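You operate a simulated robot arm through the tools that you are given. There is no shell and no other tool.

You are at the controls of a simulated robot arm. One attempt, no reset.

Task
Set the controls near the worktop. At the end: the dryer dial is turned to cotton; the dose dial is turned to 40 ml; the extra dry button is switched up; the low heat button is switched up; whatever was shut is shut again. Leave all else as you found it, and nothing knocked over.

It is judged by the outcome, as a careful person would: the job done as asked, and still so three seconds after it is handed in. It fails if anything else is knocked over, pushed out of place, dropped, spilled or broken.

Robot
A 7-joint arm with a two-finger parallel gripper, fixed in place. Base frame: the origin is on the floor under the middle of its stand, x ahead of it, y to its left, z up; the work surface is at about z = 0.9. Units: m, rad, N and s.
With the tool pointing down near the work surface it reaches from about 0.38 to 0.9 m from the base axis. Its first joint turns from -2.496 to 2.496 rad. Payload 3 kg.
The tool frame sits at the grasp point between the pads (the TCP): z along the fingers, y along the line on which they close. The tips reach 0.03 m beyond it. The gripper opens to 0.094 m. The fingers are 0.028 m wide and 0.01 m thick; the gripper's body (0.05 by 0.096 m) begins 0.055 m behind the TCP.
Orientation is that of the tool frame in the base frame, as a unit quaternion [x, y, z, w]. With the fingers straight down and closing along the base's y, the tool's x points along the base's -x, its y along +y and its z along -z.

Tools
- The arm moves only by the tool send_rows. Its argument "rows" is a list of rows, each an object of numbers (a shift or turn left out is 0, a gripper value left out holds the last): "tx", "ty", "tz": the shift along the base's x, y, z in m; "wx", "wy", "wz": the turn, a rotation vector about the base's x, y, z in rad; "gripper": the opening, from 0 (shut) to 1 (fully open). In form: [{"tx": .., "ty": .., "tz": .., "wx": .., "wy": .., "wz": .., "gripper": ..}, ...]. A call has 1 to 20 rows; each row is the pose to reach, as a shift and turn from the pose commanded when the call began. A row lasts 0.2 s, in which the tool goes at most 0.05 m and 0.15 rad; a call with a longer step from one row to the next is refused whole, and so is a gripper value outside its range. Where a pose cannot be reached the arm comes as near as it can. A force on the tool above 40 N (or 10 N above the force at the start of the call, whichever is more), or a blocked arm, ends the call early, and 0.2 s more pass. The fingers move at their own pace (about 0.072 m/s each) and stop on an object; they squeeze with about 33 N. The grip force told is the motor's: it shows also when the fingers shut on nothing. Time passes only in rows, and 0.2 s behind the last, so rows that repeat a pose let the fingers close. It gives the time, the measured TCP pose, the force on the tool (base axes), the opening and the grip force at its end, in the units of the frame above (readings bear some noise), with the torque about the TCP (base axes, N m) and any sound that the robot's microphone picked up, and new pictures: "show" is both (left out), scene, wrist or none.
- Cameras (640 x 400 px; columns grow to the right, rows downward): "scene" is fixed at [0.0488, 0.6502, 1.2806]; the picture's right is [-0.40, -0.92, 0.00], its down [-0.56, 0.24, -0.80] and it looks along [0.73, -0.32, -0.61] (base axes); focal length 214 px, centre (320, 200). "wrist" rides on the gripper at [0.076, 0.014, -0.102] in the tool frame; the picture's right is [-0.18, 0.98, 0.00], its down [-0.75, -0.14, -0.64] and it looks along [-0.63, -0.12, 0.77] (tool axes); focal length 243 px, centre (320, 200). There is no depth. A picture from a camera that has moved, and an enlarged one, comes with that camera's place and axes in the base frame and with its lens.
- close_up(camera, box): a new picture of the part [left, top, right, bottom] of that camera's present view, enlarged. It takes no simulated time.
- sign_off(): hands the job in; it is judged then, once.

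Nothing tells you positions but the pictures and the camera data. Unless the task says otherwise, let go and move clear before handing in.

The tools are called as a command line: name --argument value ..., lists and objects as JSON in quotes. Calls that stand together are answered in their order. send_rows: Moves the arm, as the interface text tells. Its arguments: {"type":"object","properties":{"rows":{"type":"array","items":{"type":"object","properties":{"tx":{"type":"number"},"ty":{"type":"number"},"tz":{"type":"number"},"wx":{"type":"number"},"wy":{"type":"number"},"wz":{"type":"number"},"gripper":{"type":"number"}}}},"show":{"type":"string","enum":["both","scene","wrist","none"]}},"required":["rows"]} The other tools are called the same way: close_up (camera, box) takes an enlarged picture of a part of a camera's view; sign_off () hands the job in.

At the start:

```text
clock: 0.0
eef_pos: [0.4428, 0.269, 1.3242]
tool_rot: [0.0, 1.0, 0.0, 0.0]
force: [0.1, 0.2, -0.3]
ft_torque: [0.0, -0.05, 0.02]
finger_gap: 0.094
finger_force: 0.1
```

scene: 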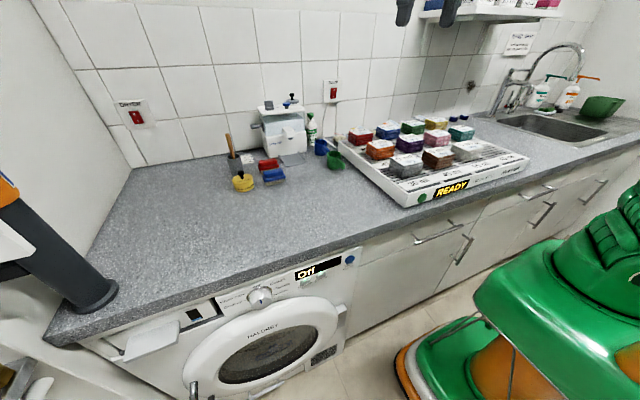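
wrist: 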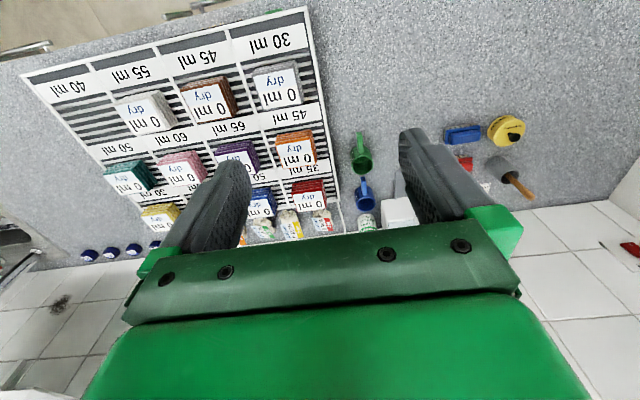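

I see a worktop with a washer/dryer below it, a tray of sponges/blocks with labels, and some small items near the wall. I'll enlarge several parts to find the dials and buttons before moving.

close_up --camera "scene" --box '[180, 240, 380, 365]'

close_up --camera "scene" --box '[210, 80, 370, 200]'

close_up --camera "scene" --box '[330, 100, 530, 220]'

close_up --camera "scene" --box '[60, 280, 260, 400]'

close_up --camera "wrist" --box '[340, 110, 640, 300]'

```text
3.20 times, centred on (280, 302) of scene
camera zoom: at [0.0488, 0.6502, 1.2806], right [-0.4, -0.92, 0.0], down [-0.56, 0.24, -0.8], along [0.73, -0.32, -0.61], focal length 686 px, centre (448, -128)
```

zoom: 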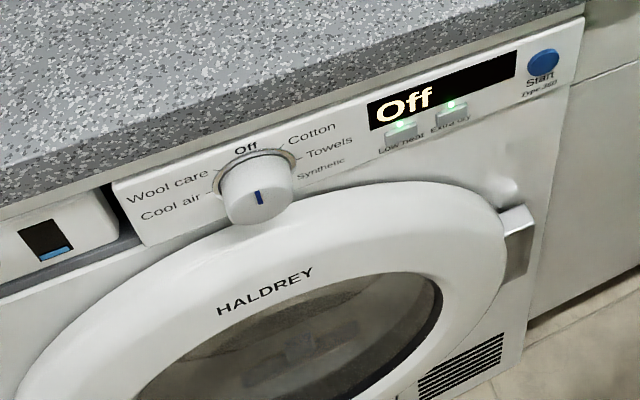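

```text
3.33 times, centred on (290, 140) of scene
camera zoom: at [0.0488, 0.6502, 1.2806], right [-0.4, -0.92, 0.0], down [-0.56, 0.24, -0.8], along [0.73, -0.32, -0.61], focal length 715 px, centre (420, 400)
```

zoom: 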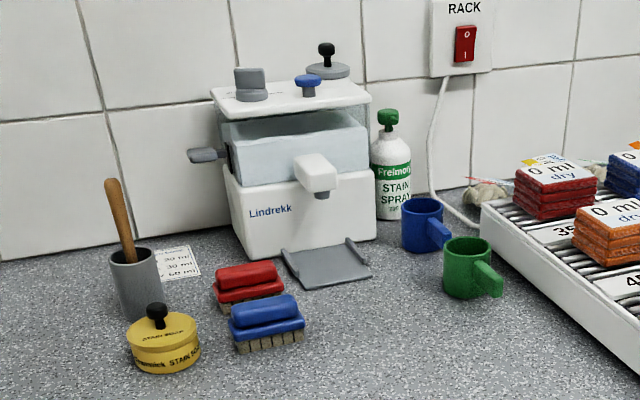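

```text
3.20 times, centred on (430, 160) of scene
camera zoom: at [0.0488, 0.6502, 1.2806], right [-0.4, -0.92, 0.0], down [-0.56, 0.24, -0.8], along [0.73, -0.32, -0.61], focal length 686 px, centre (-32, 328)
```

zoom: 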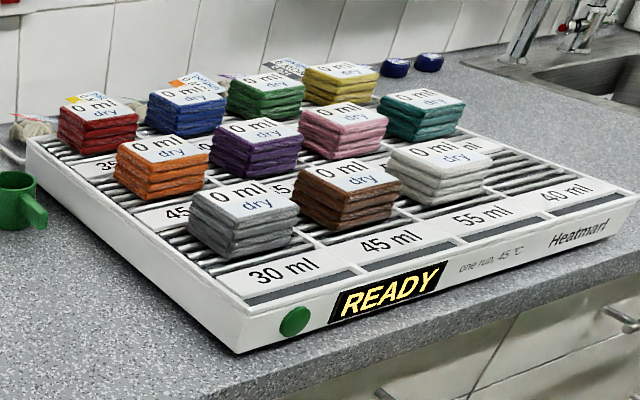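

```text
3.20 times, centred on (160, 340) of scene
camera zoom: at [0.0488, 0.6502, 1.2806], right [-0.4, -0.92, 0.0], down [-0.56, 0.24, -0.8], along [0.73, -0.32, -0.61], focal length 686 px, centre (832, -248)
```

zoom: 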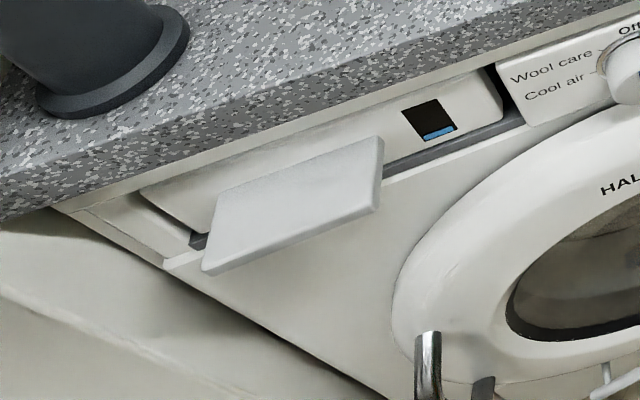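

```text
2.11 times, centred on (490, 205) of wrist
camera zoom: at [0.3656, 0.2845, 1.4271], right [0.18, 0.98, 0.0], down [0.75, -0.14, 0.64], along [0.63, -0.12, -0.77], focal length 511 px, centre (-38, 190)
```

zoom: 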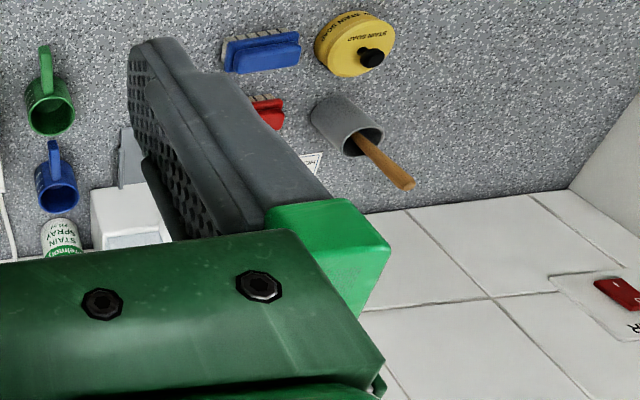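

The dryer panel shows a dial at "Off", with Low heat and Extra dry buttons, and the Lindrekk dispenser on the worktop has several knobs. I'll zoom in further on both.

close_up --camera "scene" --box '[250, 90, 314, 130]'

close_up --camera "scene" --box '[290, 255, 354, 295]'

close_up --camera "scene" --box '[225, 270, 305, 320]'

close_up --camera "scene" --box '[220, 140, 300, 190]'

close_up --camera "scene" --box '[400, 0, 560, 100]'

close_up --camera "scene" --box '[100, 290, 228, 370]'

```text
10.00 times, centred on (282, 110) of scene
camera zoom: at [0.0488, 0.6502, 1.2806], right [-0.4, -0.92, 0.0], down [-0.56, 0.24, -0.8], along [0.73, -0.32, -0.61], focal length 2145 px, centre (700, 1100)
```

zoom: 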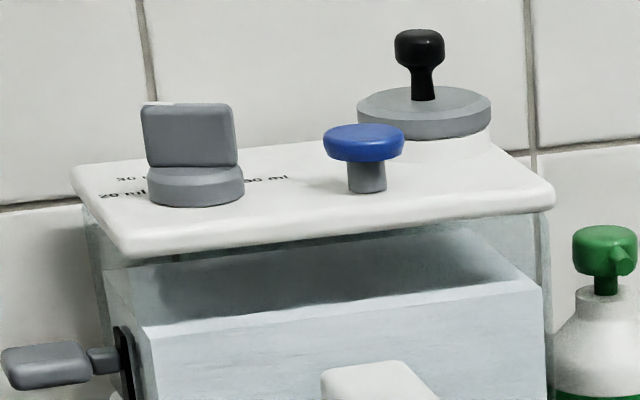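

```text
10.00 times, centred on (322, 275) of scene
camera zoom: at [0.0488, 0.6502, 1.2806], right [-0.4, -0.92, 0.0], down [-0.56, 0.24, -0.8], along [0.73, -0.32, -0.61], focal length 2145 px, centre (300, -550)
```

zoom: 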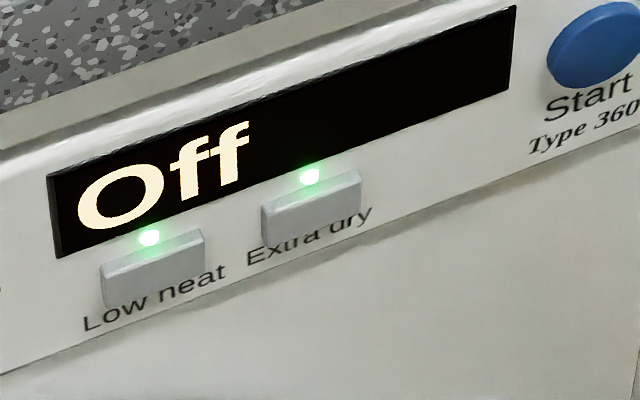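

```text
8.00 times, centred on (265, 295) of scene
camera zoom: at [0.0488, 0.6502, 1.2806], right [-0.4, -0.92, 0.0], down [-0.56, 0.24, -0.8], along [0.73, -0.32, -0.61], focal length 1716 px, centre (760, -560)
```

zoom: 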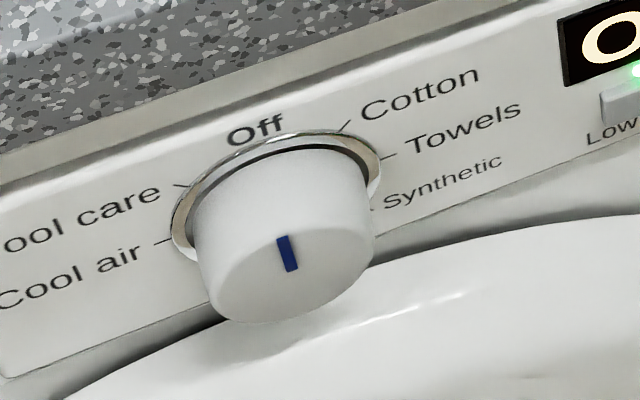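

```text
8.00 times, centred on (260, 165) of scene
camera zoom: at [0.0488, 0.6502, 1.2806], right [-0.4, -0.92, 0.0], down [-0.56, 0.24, -0.8], along [0.73, -0.32, -0.61], focal length 1716 px, centre (800, 480)
```

zoom: 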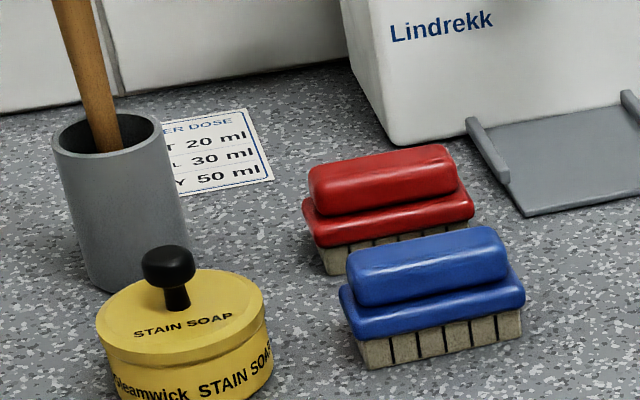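

```text
4.00 times, centred on (480, 50) of scene
camera zoom: at [0.0488, 0.6502, 1.2806], right [-0.4, -0.92, 0.0], down [-0.56, 0.24, -0.8], along [0.73, -0.32, -0.61], focal length 858 px, centre (-320, 800)
```

zoom: 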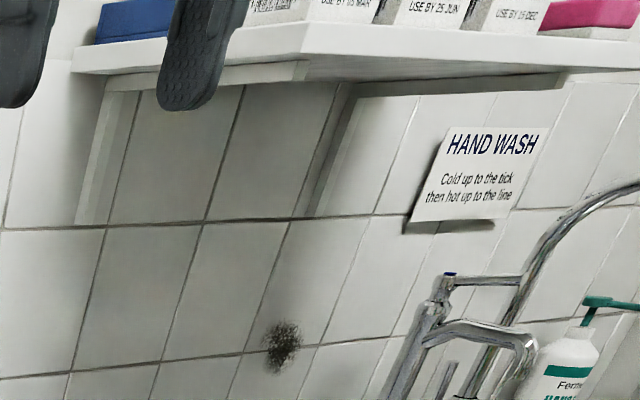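

```text
5.00 times, centred on (164, 330) of scene
camera zoom: at [0.0488, 0.6502, 1.2806], right [-0.4, -0.92, 0.0], down [-0.56, 0.24, -0.8], along [0.73, -0.32, -0.61], focal length 1072 px, centre (1100, -450)
```

zoom: 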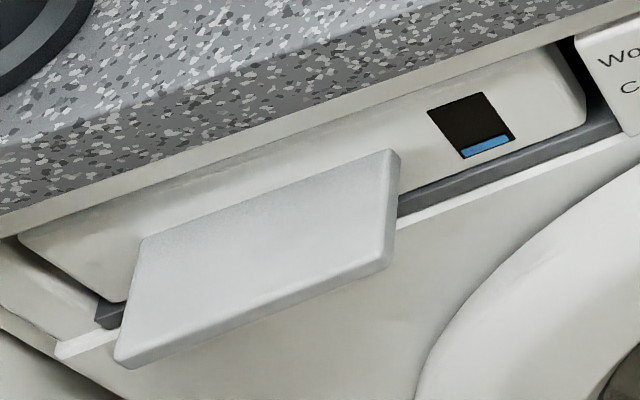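

The dose dial appears to be the grey finned knob on top of the Lindrekk dispenser at about (0.85, 0.49, 1.08); the dryer panel faces -x at about x 0.35, z 0.8, with the dial at about y 0.67. First I'll move over the worktop, high and clear, to read the dose dial with the wrist camera.

send_rows --rows '[{"tx": 0.02, "ty": 0.025, "tz": 0.01}, {"tx": 0.04, "ty": 0.05, "tz": 0.02}, {"tx": 0.06, "ty": 0.075, "tz": 0.03}, {"tx": 0.08, "ty": 0.1, "tz": 0.04}, {"tx": 0.1, "ty": 0.125, "tz": 0.05}, {"tx": 0.12, "ty": 0.15, "tz": 0.06}, {"tx": 0.14, "ty": 0.175, "tz": 0.07}, {"tx": 0.157, "ty": 0.2, "tz": 0.076}, {"tx": 0.157, "ty": 0.2, "tz": 0.076}]' --show "both"

```text
clock: 2.0
eef_pos: [0.5268, 0.3814, 1.2957]
tool_rot: [0.0, 1.0, 0.0, 0.0]
force: [-0.5, 0.6, 0.5]
ft_torque: [0.0, 0.02, -0.01]
finger_gap: 0.094
finger_force: 0.1
out of reach, approached as far as the arm can: row 2, 3, 4, 5, 6, 7, 8, 9
camera wrist: at [0.4494, 0.3948, 1.3981], right [0.18, 0.98, 0.0], down [0.75, -0.14, 0.64], along [0.63, -0.12, -0.77], focal length 243 px, centre (320, 200)
```

scene: 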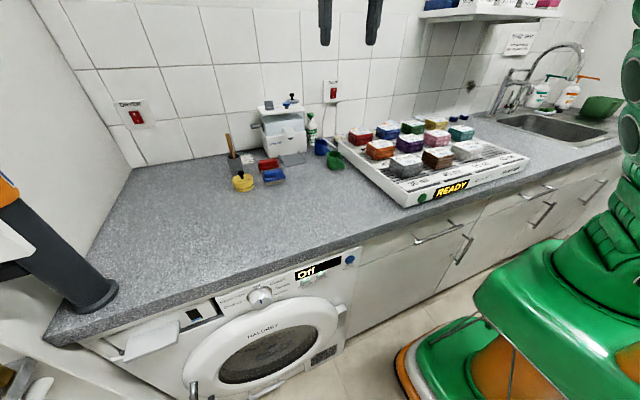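
wrist: 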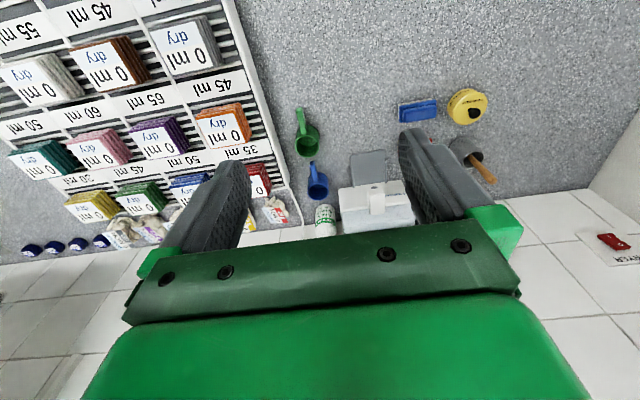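

At height 1.3 with the tool pointing down the reach is limited, and the finger hides the dispenser. I'll pull back a bit and find out what the shifts are relative to before trying to turn the tool so the wrist camera sits above.

send_rows --rows '[{"tx": -0.03, "ty": 0.0, "tz": -0.03}, {"tx": -0.06, "ty": 0.0, "tz": -0.06}, {"tx": -0.06, "ty": 0.0, "tz": -0.06}]' --show "none"

```text
clock: 2.8
eef_pos: [0.4652, 0.3811, 1.2343]
tool_rot: [0.001, 1.0, 0.0, 0.0]
force: [-0.3, -0.3, 0.3]
ft_torque: [-0.02, -0.03, -0.02]
finger_gap: 0.0939
finger_force: 0.1
```

Shifts are relative to the pose actually reached. Now I'll turn the tool about the vertical in the air, to bring the camera to the far side.

send_rows --rows '[{"wz": 0.14}, {"wz": 0.28}, {"wz": 0.42}, {"wz": 0.56}, {"wz": 0.7}, {"wz": 0.84}, {"wz": 0.98}, {"wz": 1.12}, {"wz": 1.26}, {"wz": 1.4}, {"wz": 1.57}]' --show "both"

```text
refused: row 11 steps farther than a row can; nothing moved
```

The last step was too large; I'll resend with smaller steps.

send_rows --rows '[{"wz": 0.14}, {"wz": 0.28}, {"wz": 0.42}, {"wz": 0.56}, {"wz": 0.7}, {"wz": 0.84}, {"wz": 0.98}, {"wz": 1.12}, {"wz": 1.26}, {"wz": 1.4}, {"wz": 1.5}, {"wz": 1.57}]' --show "both"

```text
clock: 5.4
eef_pos: [0.4676, 0.3808, 1.2313]
tool_rot: [-0.707, 0.707, 0.0, 0.0]
force: [0.2, 0.0, 0.0]
ft_torque: [0.0, -0.03, -0.03]
finger_gap: 0.0941
finger_force: 0.0
camera wrist: at [0.4522, 0.3052, 1.3355], right [-0.98, 0.18, 0.0], down [0.14, 0.75, 0.64], along [0.12, 0.63, -0.77], focal length 243 px, centre (320, 200)
```

scene: 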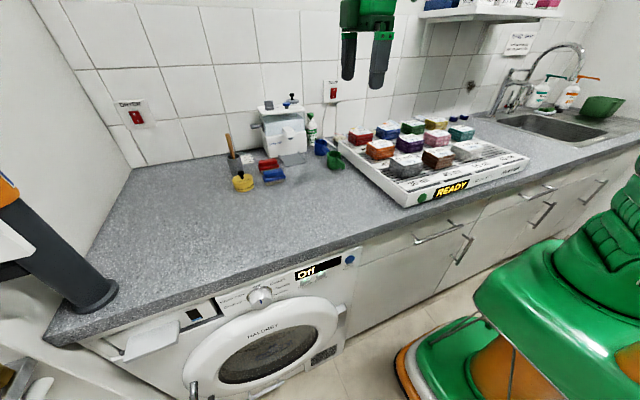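
wrist: 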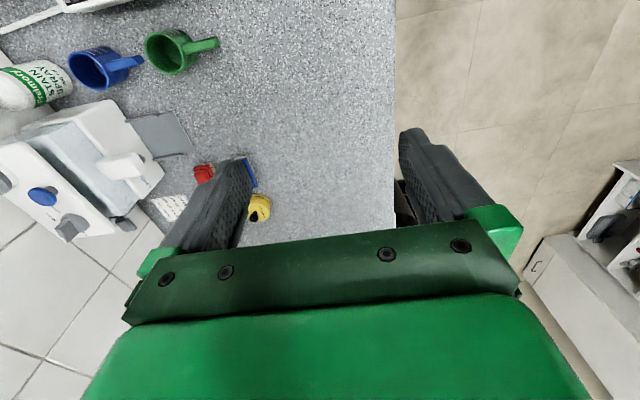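

The turn works and the dispenser top is now visible at left in the wrist view. I'll zoom in on its dial.

close_up --camera "wrist" --box '[0, 140, 160, 240]'

close_up --camera "wrist" --box '[40, 190, 120, 240]'

```text
4.00 times, centred on (80, 190) of wrist
camera zoom: at [0.4522, 0.3052, 1.3355], right [-0.98, 0.18, 0.0], down [0.14, 0.75, 0.64], along [0.12, 0.63, -0.77], focal length 970 px, centre (1280, 240)
```

zoom: 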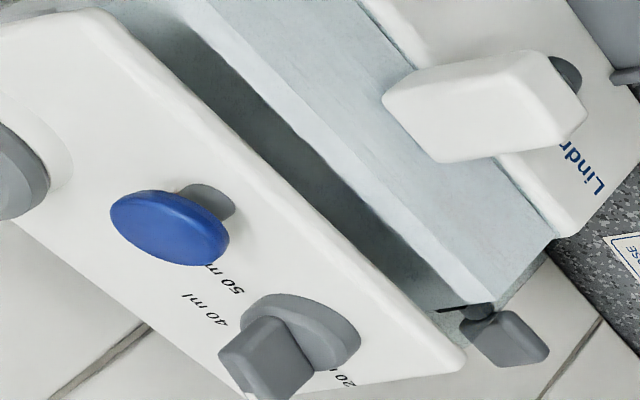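

```text
8.00 times, centred on (80, 215) of wrist
camera zoom: at [0.4522, 0.3052, 1.3355], right [-0.98, 0.18, 0.0], down [0.14, 0.75, 0.64], along [0.12, 0.63, -0.77], focal length 1941 px, centre (2240, 80)
```

zoom: 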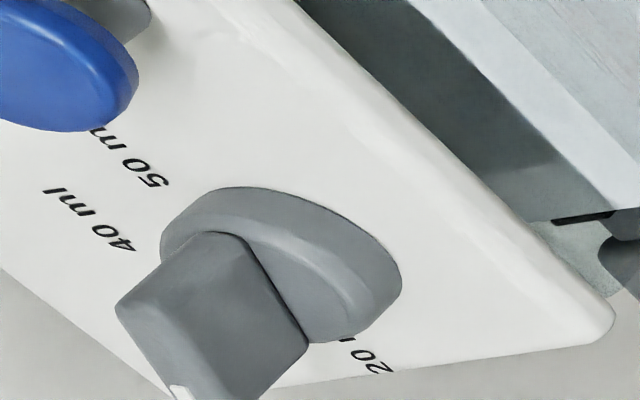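

The dose dial is the grey finned knob with 20, 30, 40 and 50 ml labels around it. I'll turn the tool another quarter so the camera will sit above when I pitch the tool forward.

send_rows --rows '[{"wz": 0.14}, {"wz": 0.28}, {"wz": 0.42}, {"wz": 0.56}, {"wz": 0.7}, {"wz": 0.84}, {"wz": 0.98}, {"wz": 1.12}, {"wz": 1.26}, {"wz": 1.4}, {"wz": 1.5}, {"wz": 1.57}]' --show "wrist"

```text
clock: 8.0
eef_pos: [0.4671, 0.3804, 1.2316]
tool_rot: [1.0, -0.001, 0.0, 0.0]
force: [-0.5, -0.9, 0.6]
ft_torque: [0.02, -0.03, -0.01]
finger_gap: 0.094
finger_force: 0.1
camera wrist: at [0.5425, 0.3668, 1.3355], right [-0.18, -0.98, 0.0], down [-0.75, 0.14, 0.64], along [-0.63, 0.12, -0.77], focal length 243 px, centre (320, 200)
```

wrist: 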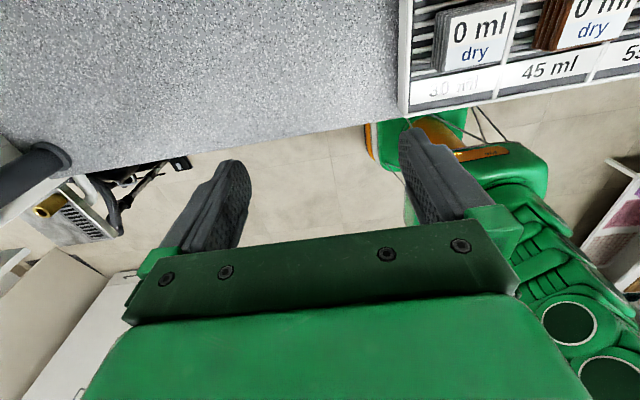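

The camera is now on the far side. I'll pitch the tool forward 45° while moving toward the dispenser, staying well above it, so the camera looks straight down on the dial.

send_rows --rows '[{"tx": 0.03, "ty": 0.006, "tz": 0.0, "wy": -0.1}, {"tx": 0.06, "ty": 0.012, "tz": 0.0, "wy": -0.2}, {"tx": 0.09, "ty": 0.018, "tz": 0.0, "wy": -0.3}, {"tx": 0.12, "ty": 0.025, "tz": 0.0, "wy": -0.4}, {"tx": 0.15, "ty": 0.03, "tz": 0.0, "wy": -0.5}, {"tx": 0.18, "ty": 0.036, "tz": 0.0, "wy": -0.6}, {"tx": 0.21, "ty": 0.042, "tz": 0.0, "wy": -0.7}, {"tx": 0.24, "ty": 0.05, "tz": 0.0, "wy": -0.785}, {"tx": 0.253, "ty": 0.05, "tz": -0.02, "wy": -0.785}]' --show "both"

```text
clock: 10.0
eef_pos: [0.7194, 0.4316, 1.2111]
tool_rot: [0.924, 0.0, 0.383, -0.001]
force: [0.8, 0.0, 0.9]
ft_torque: [0.0, 0.01, 0.01]
finger_gap: 0.094
finger_force: 0.0
camera wrist: at [0.7008, 0.4174, 1.3387], right [-0.13, -0.98, -0.13], down [-0.99, 0.14, -0.08], along [0.1, 0.12, -0.99], focal length 243 px, centre (320, 200)
```

scene: 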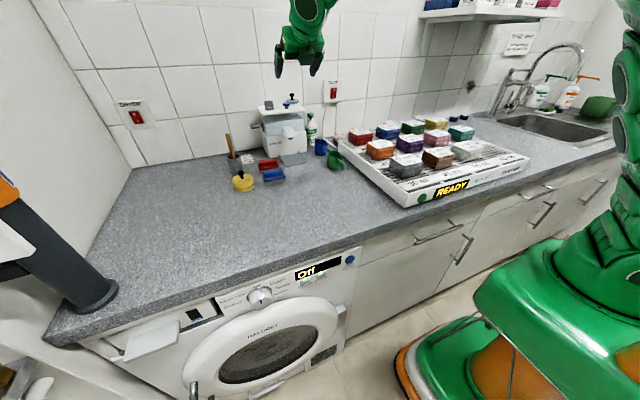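
wrist: 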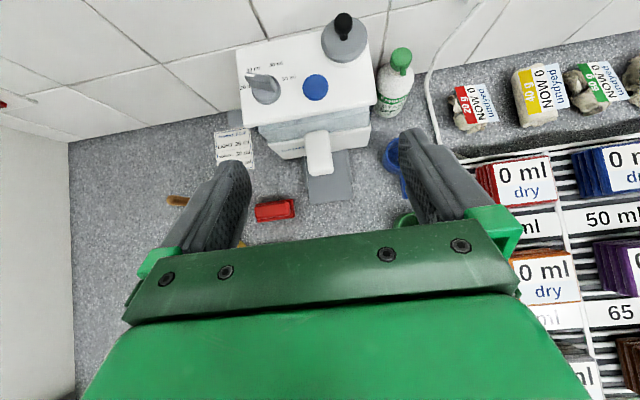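

Now I have a good top view of the dispenser. I'll zoom in on the dial.

close_up --camera "wrist" --box '[232, 50, 328, 110]'

close_up --camera "wrist" --box '[220, 0, 412, 120]'

```text
6.67 times, centred on (280, 80) of wrist
camera zoom: at [0.7008, 0.4174, 1.3387], right [-0.13, -0.98, -0.13], down [-0.99, 0.14, -0.08], along [0.1, 0.12, -0.99], focal length 1618 px, centre (587, 1000)
```

zoom: 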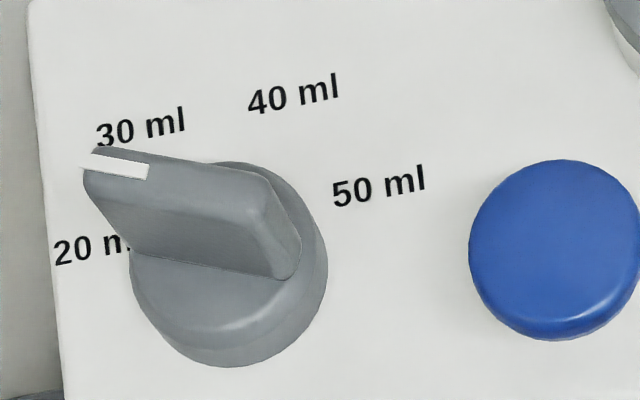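

```text
3.33 times, centred on (316, 60) of wrist
camera zoom: at [0.7008, 0.4174, 1.3387], right [-0.13, -0.98, -0.13], down [-0.99, 0.14, -0.08], along [0.1, 0.12, -0.99], focal length 809 px, centre (333, 667)
```

zoom: 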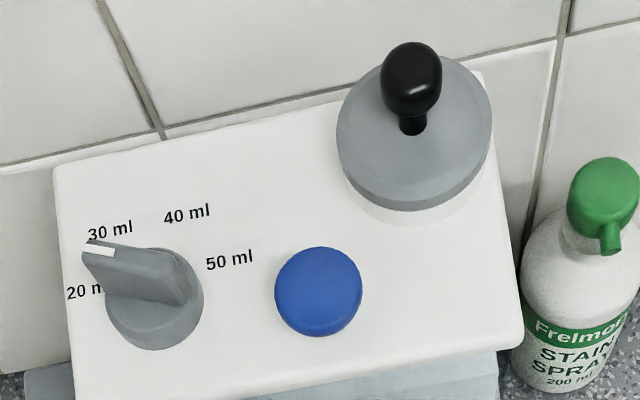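

The dose dial points at 20 ml; 40 ml is about 90° clockwise seen from above. I place the dial's axis at about (0.865, 0.492), panel z about 1.072. I'll pitch the tool to about 70° from vertical, part-close the gripper, and hover in front of the dial.

send_rows --rows '[{"tx": 0.008, "ty": 0.01, "tz": -0.01, "wy": -0.11, "gripper": 0.42}, {"tx": 0.015, "ty": 0.02, "tz": -0.02, "wy": -0.22, "gripper": 0.42}, {"tx": 0.022, "ty": 0.03, "tz": -0.035, "wy": -0.33, "gripper": 0.42}, {"tx": 0.028, "ty": 0.038, "tz": -0.05, "wy": -0.436, "gripper": 0.42}, {"tx": 0.03, "ty": 0.04, "tz": -0.06, "wy": -0.436, "gripper": 0.42}]' --show "both"

```text
clock: 11.2
eef_pos: [0.751, 0.4702, 1.1513]
tool_rot: [0.819, -0.001, 0.574, 0.0]
force: [0.2, 0.3, 0.5]
ft_torque: [0.0, 0.0, -0.03]
finger_gap: 0.0392
finger_force: 0.0
camera wrist: at [0.6795, 0.4564, 1.2588], right [-0.06, -0.98, -0.17], down [-0.86, 0.14, -0.49], along [0.5, 0.12, -0.85], focal length 243 px, centre (320, 200)
```

scene: 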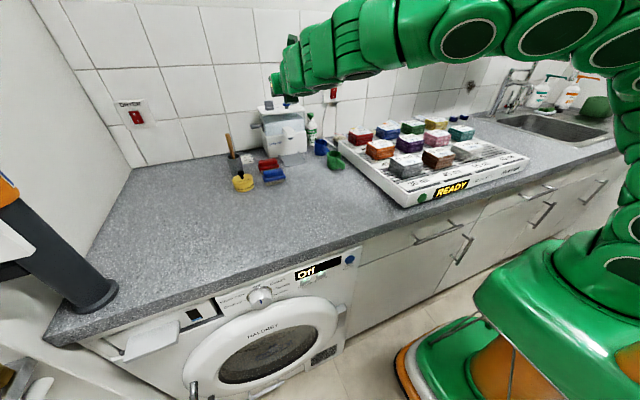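
wrist: 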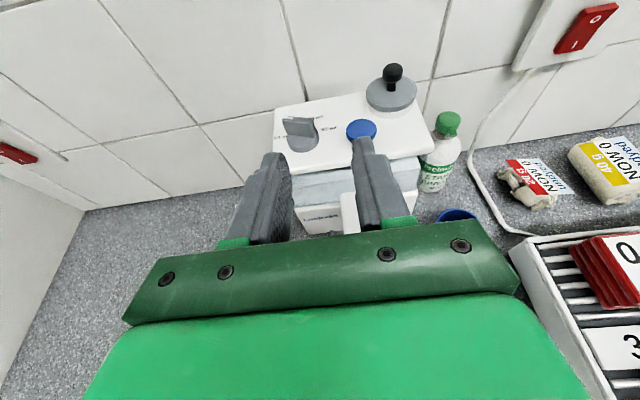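

close_up --camera "wrist" --box '[240, 90, 400, 190]'

close_up --camera "scene" --box '[250, 70, 330, 120]'

```text
4.00 times, centred on (320, 140) of wrist
camera zoom: at [0.6795, 0.4564, 1.2588], right [-0.06, -0.98, -0.17], down [-0.86, 0.14, -0.49], along [0.5, 0.12, -0.85], focal length 970 px, centre (320, 440)
```

zoom: 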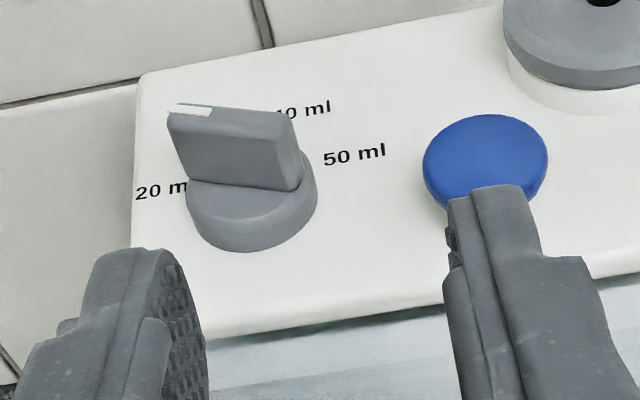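

```text
8.00 times, centred on (290, 95) of scene
camera zoom: at [0.0488, 0.6502, 1.2806], right [-0.4, -0.92, 0.0], down [-0.56, 0.24, -0.8], along [0.73, -0.32, -0.61], focal length 1716 px, centre (560, 1040)
```

zoom: 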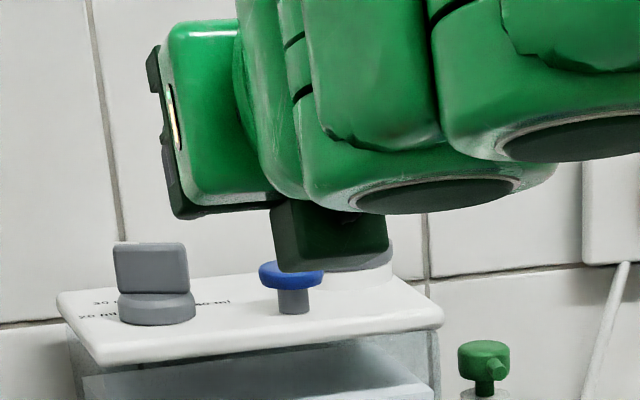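

The dial fix is consistent from both views. To grip the bar well on its present line I'll steepen the tool to about 50° and yaw it 45° left, first rising clear of the dispenser.

send_rows --rows '[{"tx": -0.01, "ty": -0.01, "tz": 0.02, "wy": 0.12, "gripper": 0.42}, {"tx": -0.015, "ty": -0.02, "tz": 0.04, "wy": 0.24, "gripper": 0.42}, {"tx": -0.02, "ty": -0.03, "tz": 0.05, "wy": 0.349, "gripper": 0.42}]' --show "none"

send_rows --rows '[{"tx": 0.01, "ty": -0.002, "tz": 0.0, "wz": 0.14}, {"tx": 0.02, "ty": -0.004, "tz": 0.0, "wz": 0.28}, {"tx": 0.035, "ty": -0.006, "tz": 0.0, "wz": 0.42}, {"tx": 0.05, "ty": -0.007, "tz": -0.005, "wz": 0.56}, {"tx": 0.06, "ty": -0.007, "tz": -0.01, "wz": 0.68}, {"tx": 0.07, "ty": -0.007, "tz": -0.02, "wz": 0.785}]' --show "both"

```text
clock: 12.0
eef_pos: [0.7304, 0.4407, 1.202]
tool_rot: [0.907, -0.001, 0.422, 0.0]
force: [0.6, 0.2, -0.1]
ft_torque: [0.01, 0.0, 0.01]
finger_gap: 0.0395
finger_force: 0.1
```

```text
clock: 13.4
eef_pos: [0.7816, 0.4345, 1.1963]
tool_rot: [0.871, 0.25, 0.405, -0.118]
force: [1.7, 0.9, -0.2]
ft_torque: [-0.02, -0.02, 0.0]
finger_gap: 0.0393
finger_force: 0.1
out of reach, approached as far as the arm can: row 5, 6
camera wrist: at [0.7625, 0.4066, 1.3214], right [0.42, -0.9, -0.14], down [-0.9, -0.4, -0.16], along [0.09, 0.2, -0.98], focal length 243 px, centre (320, 200)
```

scene: 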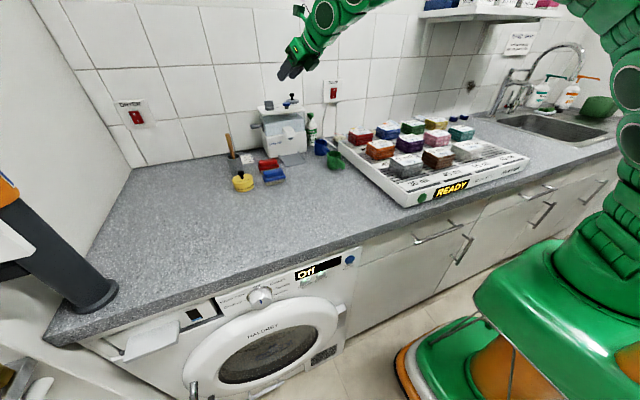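
wrist: 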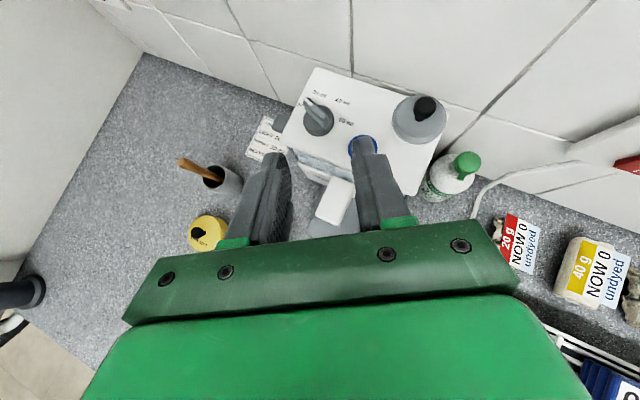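

It stopped at a yaw of 32°. I'll check whether that's reach or a joint limit by trying the rest of the yaw in place, slightly lower and further back.

send_rows --rows '[{"tx": -0.02, "ty": -0.01, "tz": -0.015, "wz": 0.0}, {"tx": -0.02, "ty": -0.01, "tz": -0.015, "wz": 0.11}, {"tx": -0.02, "ty": -0.01, "tz": -0.015, "wz": 0.225}]' --show "none"

```text
clock: 14.2
eef_pos: [0.7606, 0.4236, 1.1815]
tool_rot: [0.864, 0.272, 0.403, -0.127]
force: [-0.3, 0.2, -0.5]
ft_torque: [0.01, 0.0, -0.02]
finger_gap: 0.0394
finger_force: 0.1
out of reach, approached as far as the arm can: row 2, 3
```

The yaw limit is about 35° in this posture, which is enough. I'll set yaw 30°, keep the 50° tilt and line up about 9 cm back along the approach line.

send_rows --rows '[{"tx": 0.012, "ty": 0.01, "tz": 0.0, "wz": -0.0436}, {"tx": 0.024, "ty": 0.02, "tz": -0.005, "wz": -0.0873}, {"tx": 0.036, "ty": 0.031, "tz": -0.0105, "wz": -0.0873}, {"tx": 0.036, "ty": 0.031, "tz": -0.0105, "wz": -0.0873}]' --show "wrist"

close_up --camera "wrist" --box '[240, 70, 400, 170]'

```text
clock: 15.2
eef_pos: [0.7978, 0.4545, 1.1717]
tool_rot: [0.876, 0.235, 0.406, -0.109]
force: [0.2, -0.1, 0.8]
ft_torque: [-0.04, -0.01, -0.02]
finger_gap: 0.0394
finger_force: 0.0
camera wrist: at [0.7778, 0.4276, 1.2958], right [0.39, -0.91, -0.14], down [-0.92, -0.37, -0.16], along [0.1, 0.19, -0.98], focal length 243 px, centre (320, 200)
```

wrist: 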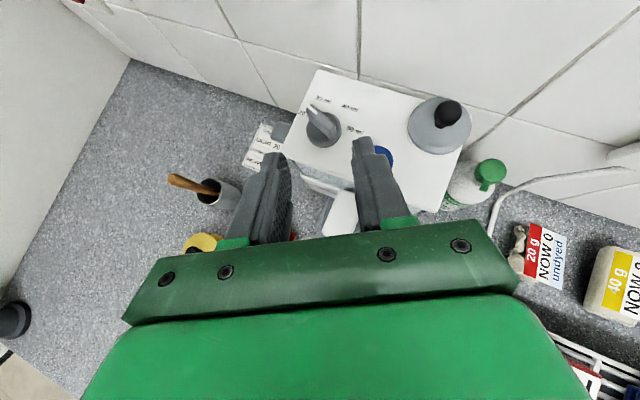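

```text
4.00 times, centred on (320, 120) of wrist
camera zoom: at [0.7778, 0.4276, 1.2958], right [0.39, -0.91, -0.14], down [-0.92, -0.37, -0.16], along [0.1, 0.19, -0.98], focal length 970 px, centre (320, 520)
```

zoom: 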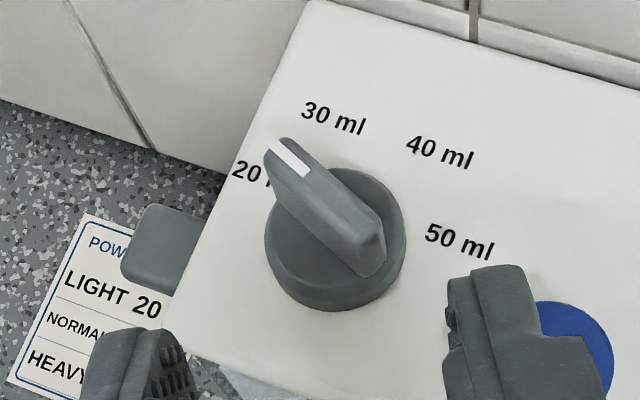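

The view confirms the dial at about (0.866, 0.495), with the bar at about 69° from +x (20 ml) and 40 ml at about -23°. I'll advance 6 cm along the approach line and check.

send_rows --rows '[{"tx": 0.0133, "ty": 0.0077, "tz": -0.0129}, {"tx": 0.0265, "ty": 0.0153, "tz": -0.0257}, {"tx": 0.0398, "ty": 0.023, "tz": -0.0386}]' --show "both"

close_up --camera "wrist" --box '[220, 110, 420, 235]'

close_up --camera "scene" --box '[250, 70, 330, 120]'

```text
clock: 16.0
eef_pos: [0.8221, 0.4694, 1.1447]
tool_rot: [0.876, 0.233, 0.409, -0.108]
force: [0.2, -0.7, 0.2]
ft_torque: [0.01, 0.01, -0.02]
finger_gap: 0.0396
finger_force: 0.0
out of reach, approached as far as the arm can: row 2, 3
camera wrist: at [0.803, 0.4428, 1.2694], right [0.39, -0.91, -0.14], down [-0.92, -0.36, -0.17], along [0.1, 0.19, -0.98], focal length 243 px, centre (320, 200)
```

scene: 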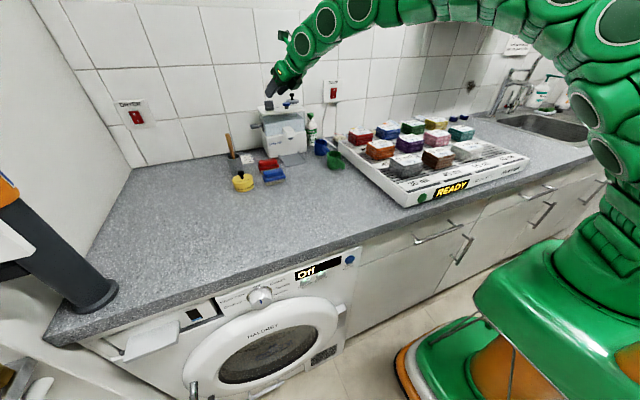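
wrist: 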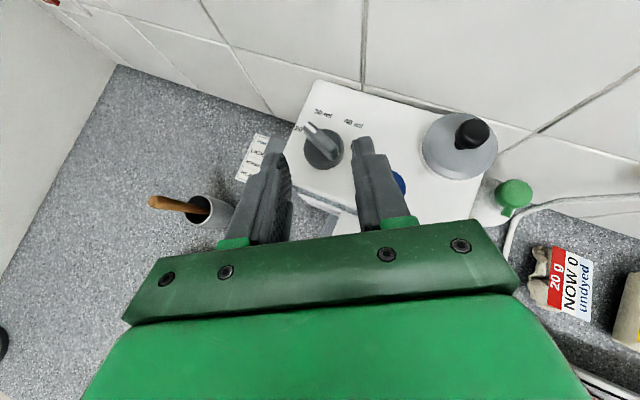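

```text
3.20 times, centred on (320, 172) of wrist
camera zoom: at [0.803, 0.4428, 1.2694], right [0.39, -0.91, -0.14], down [-0.92, -0.36, -0.17], along [0.1, 0.19, -0.98], focal length 776 px, centre (320, 288)
```

zoom: 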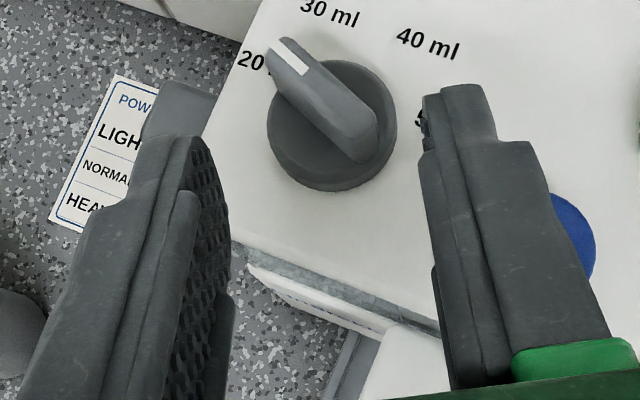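

```text
8.00 times, centred on (290, 95) of scene
camera zoom: at [0.0488, 0.6502, 1.2806], right [-0.4, -0.92, 0.0], down [-0.56, 0.24, -0.8], along [0.73, -0.32, -0.61], focal length 1716 px, centre (560, 1040)
```

zoom: 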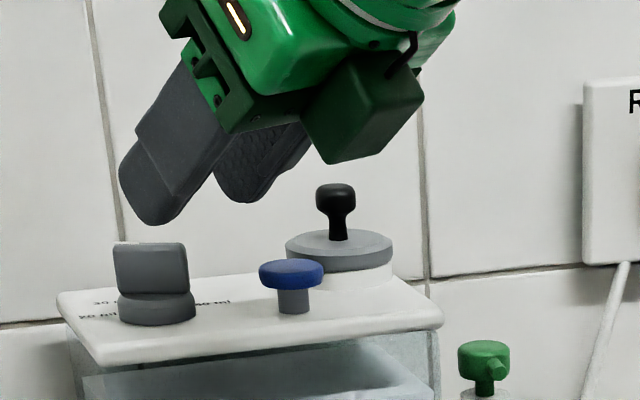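

That steep pose is beyond the arm's reach, so I'll back off and use a flatter 70° tilt at a small yaw, gripping the bar with the fingertips from the front. The fingers will work as a pure couple in a few strokes.

send_rows --rows '[{"tx": -0.02, "ty": 0.004, "tz": 0.02, "wz": -0.06}, {"tx": -0.04, "ty": 0.008, "tz": 0.025, "wz": -0.2}, {"tx": -0.05, "ty": 0.012, "tz": 0.025, "wz": -0.34}, {"tx": -0.055, "ty": 0.015, "tz": 0.025, "wz": -0.436}]' --show "none"

send_rows --rows '[{"tx": 0.0, "ty": 0.0, "tz": -0.01, "wx": 0.0101, "wy": -0.116}, {"tx": 0.005, "ty": 0.0, "tz": -0.02, "wx": 0.0203, "wy": -0.232}, {"tx": 0.008, "ty": 0.0, "tz": -0.03, "wx": 0.0304, "wy": -0.3477}, {"tx": 0.008, "ty": 0.0, "tz": -0.03, "wx": 0.0304, "wy": -0.3477}]' --show "wrist"

close_up --camera "wrist" --box '[240, 90, 400, 190]'

```text
clock: 17.0
eef_pos: [0.7684, 0.4856, 1.1693]
tool_rot: [0.905, 0.04, 0.423, -0.021]
force: [-0.3, 0.0, -0.3]
ft_torque: [0.0, -0.01, 0.03]
finger_gap: 0.0395
finger_force: 0.0
```

```text
clock: 18.0
eef_pos: [0.7759, 0.4851, 1.1382]
tool_rot: [0.819, 0.037, 0.572, -0.026]
force: [-0.3, -0.1, -0.7]
ft_torque: [0.01, 0.0, 0.0]
finger_gap: 0.0395
finger_force: 0.1
camera wrist: at [0.7054, 0.4648, 1.2465], right [0.03, -0.98, -0.17], down [-0.87, 0.06, -0.49], along [0.49, 0.16, -0.86], focal length 243 px, centre (320, 200)
```

wrist: 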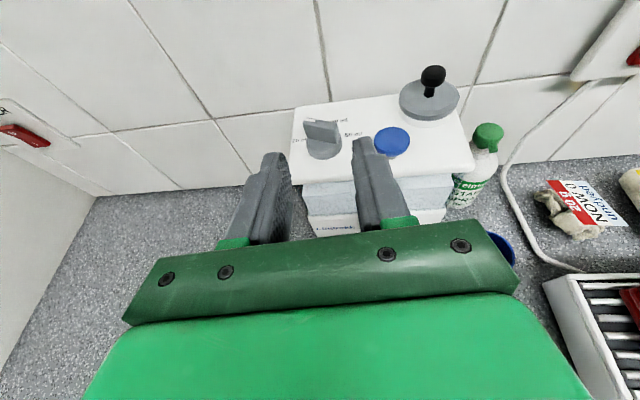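

```text
4.00 times, centred on (320, 140) of wrist
camera zoom: at [0.7054, 0.4648, 1.2465], right [0.03, -0.98, -0.17], down [-0.87, 0.06, -0.49], along [0.49, 0.16, -0.86], focal length 970 px, centre (320, 440)
```

zoom: 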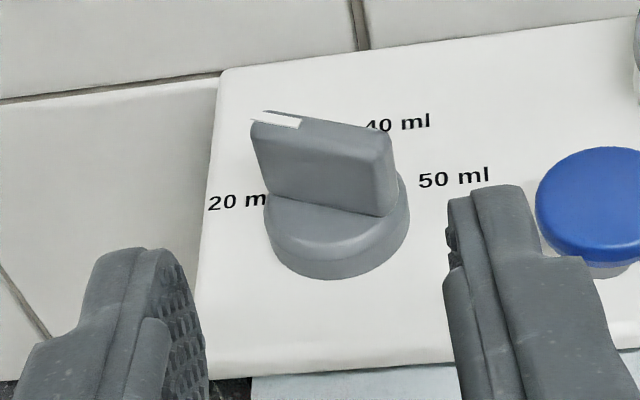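

The bar sits between the finger lines with about 3 mm to spare on each side. I'll ease forward so the fingertips straddle it.

send_rows --rows '[{"tx": 0.02, "ty": 0.0035, "tz": -0.008}, {"tx": 0.04, "ty": 0.0058, "tz": -0.016}, {"tx": 0.055, "ty": 0.0073, "tz": -0.0215}]' --show "wrist"

close_up --camera "wrist" --box '[240, 100, 400, 200]'

close_up --camera "scene" --box '[250, 70, 330, 120]'

```text
clock: 18.8
eef_pos: [0.8309, 0.4919, 1.1171]
tool_rot: [0.819, 0.036, 0.572, -0.025]
force: [-0.4, -0.2, 0.3]
ft_torque: [-0.04, 0.02, -0.03]
finger_gap: 0.0394
finger_force: 0.0
camera wrist: at [0.7608, 0.4721, 1.2255], right [0.02, -0.98, -0.17], down [-0.87, 0.06, -0.49], along [0.49, 0.16, -0.86], focal length 243 px, centre (320, 200)
```

wrist: 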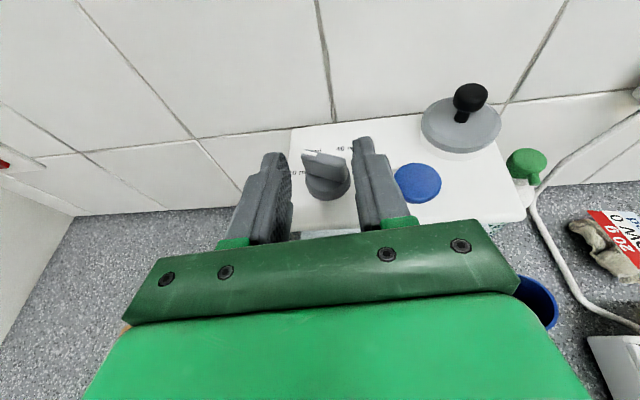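

```text
4.00 times, centred on (320, 150) of wrist
camera zoom: at [0.7608, 0.4721, 1.2255], right [0.02, -0.98, -0.17], down [-0.87, 0.06, -0.49], along [0.49, 0.16, -0.86], focal length 970 px, centre (320, 400)
```

zoom: 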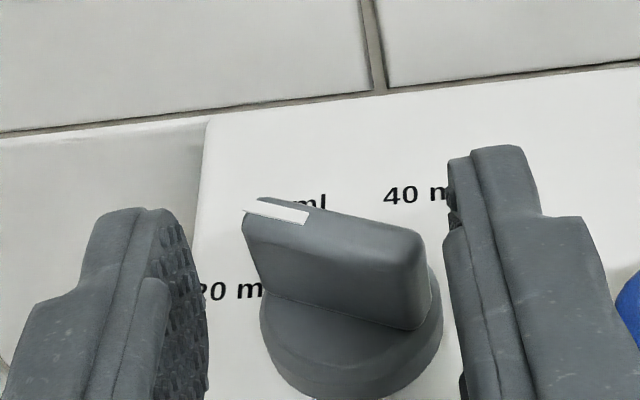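

```text
8.00 times, centred on (290, 95) of scene
camera zoom: at [0.0488, 0.6502, 1.2806], right [-0.4, -0.92, 0.0], down [-0.56, 0.24, -0.8], along [0.73, -0.32, -0.61], focal length 1716 px, centre (560, 1040)
```

zoom: 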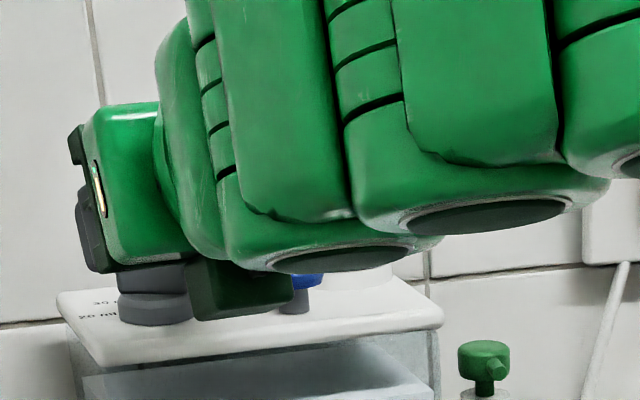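

send_rows --rows '[{"tx": 0.011, "ty": 0.0, "tz": -0.0045}, {"tx": 0.022, "ty": 0.0005, "tz": -0.009}, {"tx": 0.022, "ty": 0.0005, "tz": -0.009}]' --show "wrist"

close_up --camera "wrist" --box '[240, 110, 400, 210]'

```text
clock: 19.6
eef_pos: [0.8523, 0.4922, 1.1097]
tool_rot: [0.818, 0.037, 0.573, -0.026]
force: [0.0, 0.3, 0.0]
ft_torque: [0.0, 0.01, -0.02]
finger_gap: 0.0395
finger_force: 0.0
camera wrist: at [0.7827, 0.4732, 1.2165], right [0.03, -0.98, -0.17], down [-0.87, 0.06, -0.49], along [0.49, 0.16, -0.86], focal length 243 px, centre (320, 200)
```

wrist: 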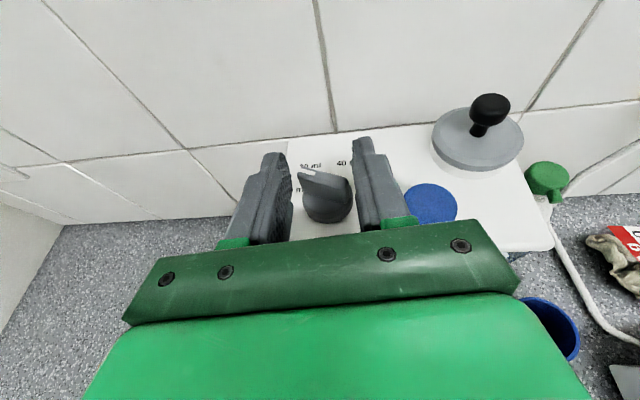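

```text
4.00 times, centred on (320, 160) of wrist
camera zoom: at [0.7827, 0.4732, 1.2165], right [0.03, -0.98, -0.17], down [-0.87, 0.06, -0.49], along [0.49, 0.16, -0.86], focal length 970 px, centre (320, 360)
```

zoom: 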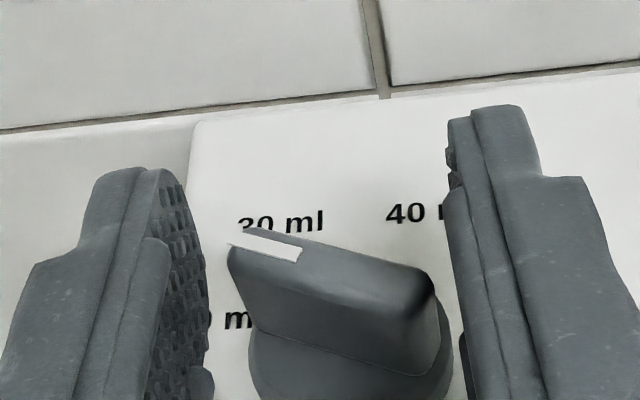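

The fingers straddle the bar. Closing gently now.

send_rows --rows '[{"gripper": 0.36}, {"gripper": 0.3}, {"gripper": 0.25}, {"gripper": 0.2}, {"gripper": 0.2}]' --show "wrist"

close_up --camera "wrist" --box '[240, 110, 400, 210]'

```text
clock: 20.8
eef_pos: [0.8516, 0.493, 1.1084]
tool_rot: [0.818, 0.038, 0.573, -0.027]
force: [0.2, -0.7, 1.2]
ft_torque: [0.0, -0.13, 0.01]
finger_gap: 0.0325
finger_force: 45.0
camera wrist: at [0.7827, 0.4731, 1.2164], right [0.03, -0.98, -0.17], down [-0.87, 0.06, -0.49], along [0.49, 0.16, -0.86], focal length 243 px, centre (320, 200)
```

wrist: 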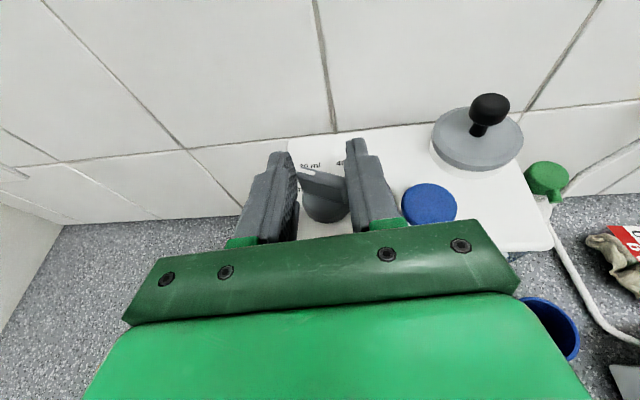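

```text
4.00 times, centred on (320, 160) of wrist
camera zoom: at [0.7827, 0.4731, 1.2164], right [0.03, -0.98, -0.17], down [-0.87, 0.06, -0.49], along [0.49, 0.16, -0.86], focal length 970 px, centre (320, 360)
```

zoom: 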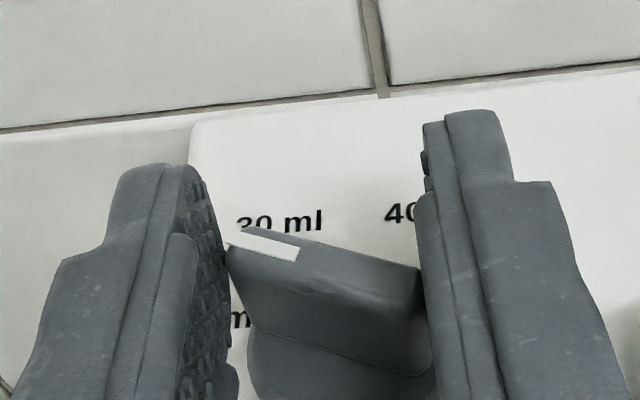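

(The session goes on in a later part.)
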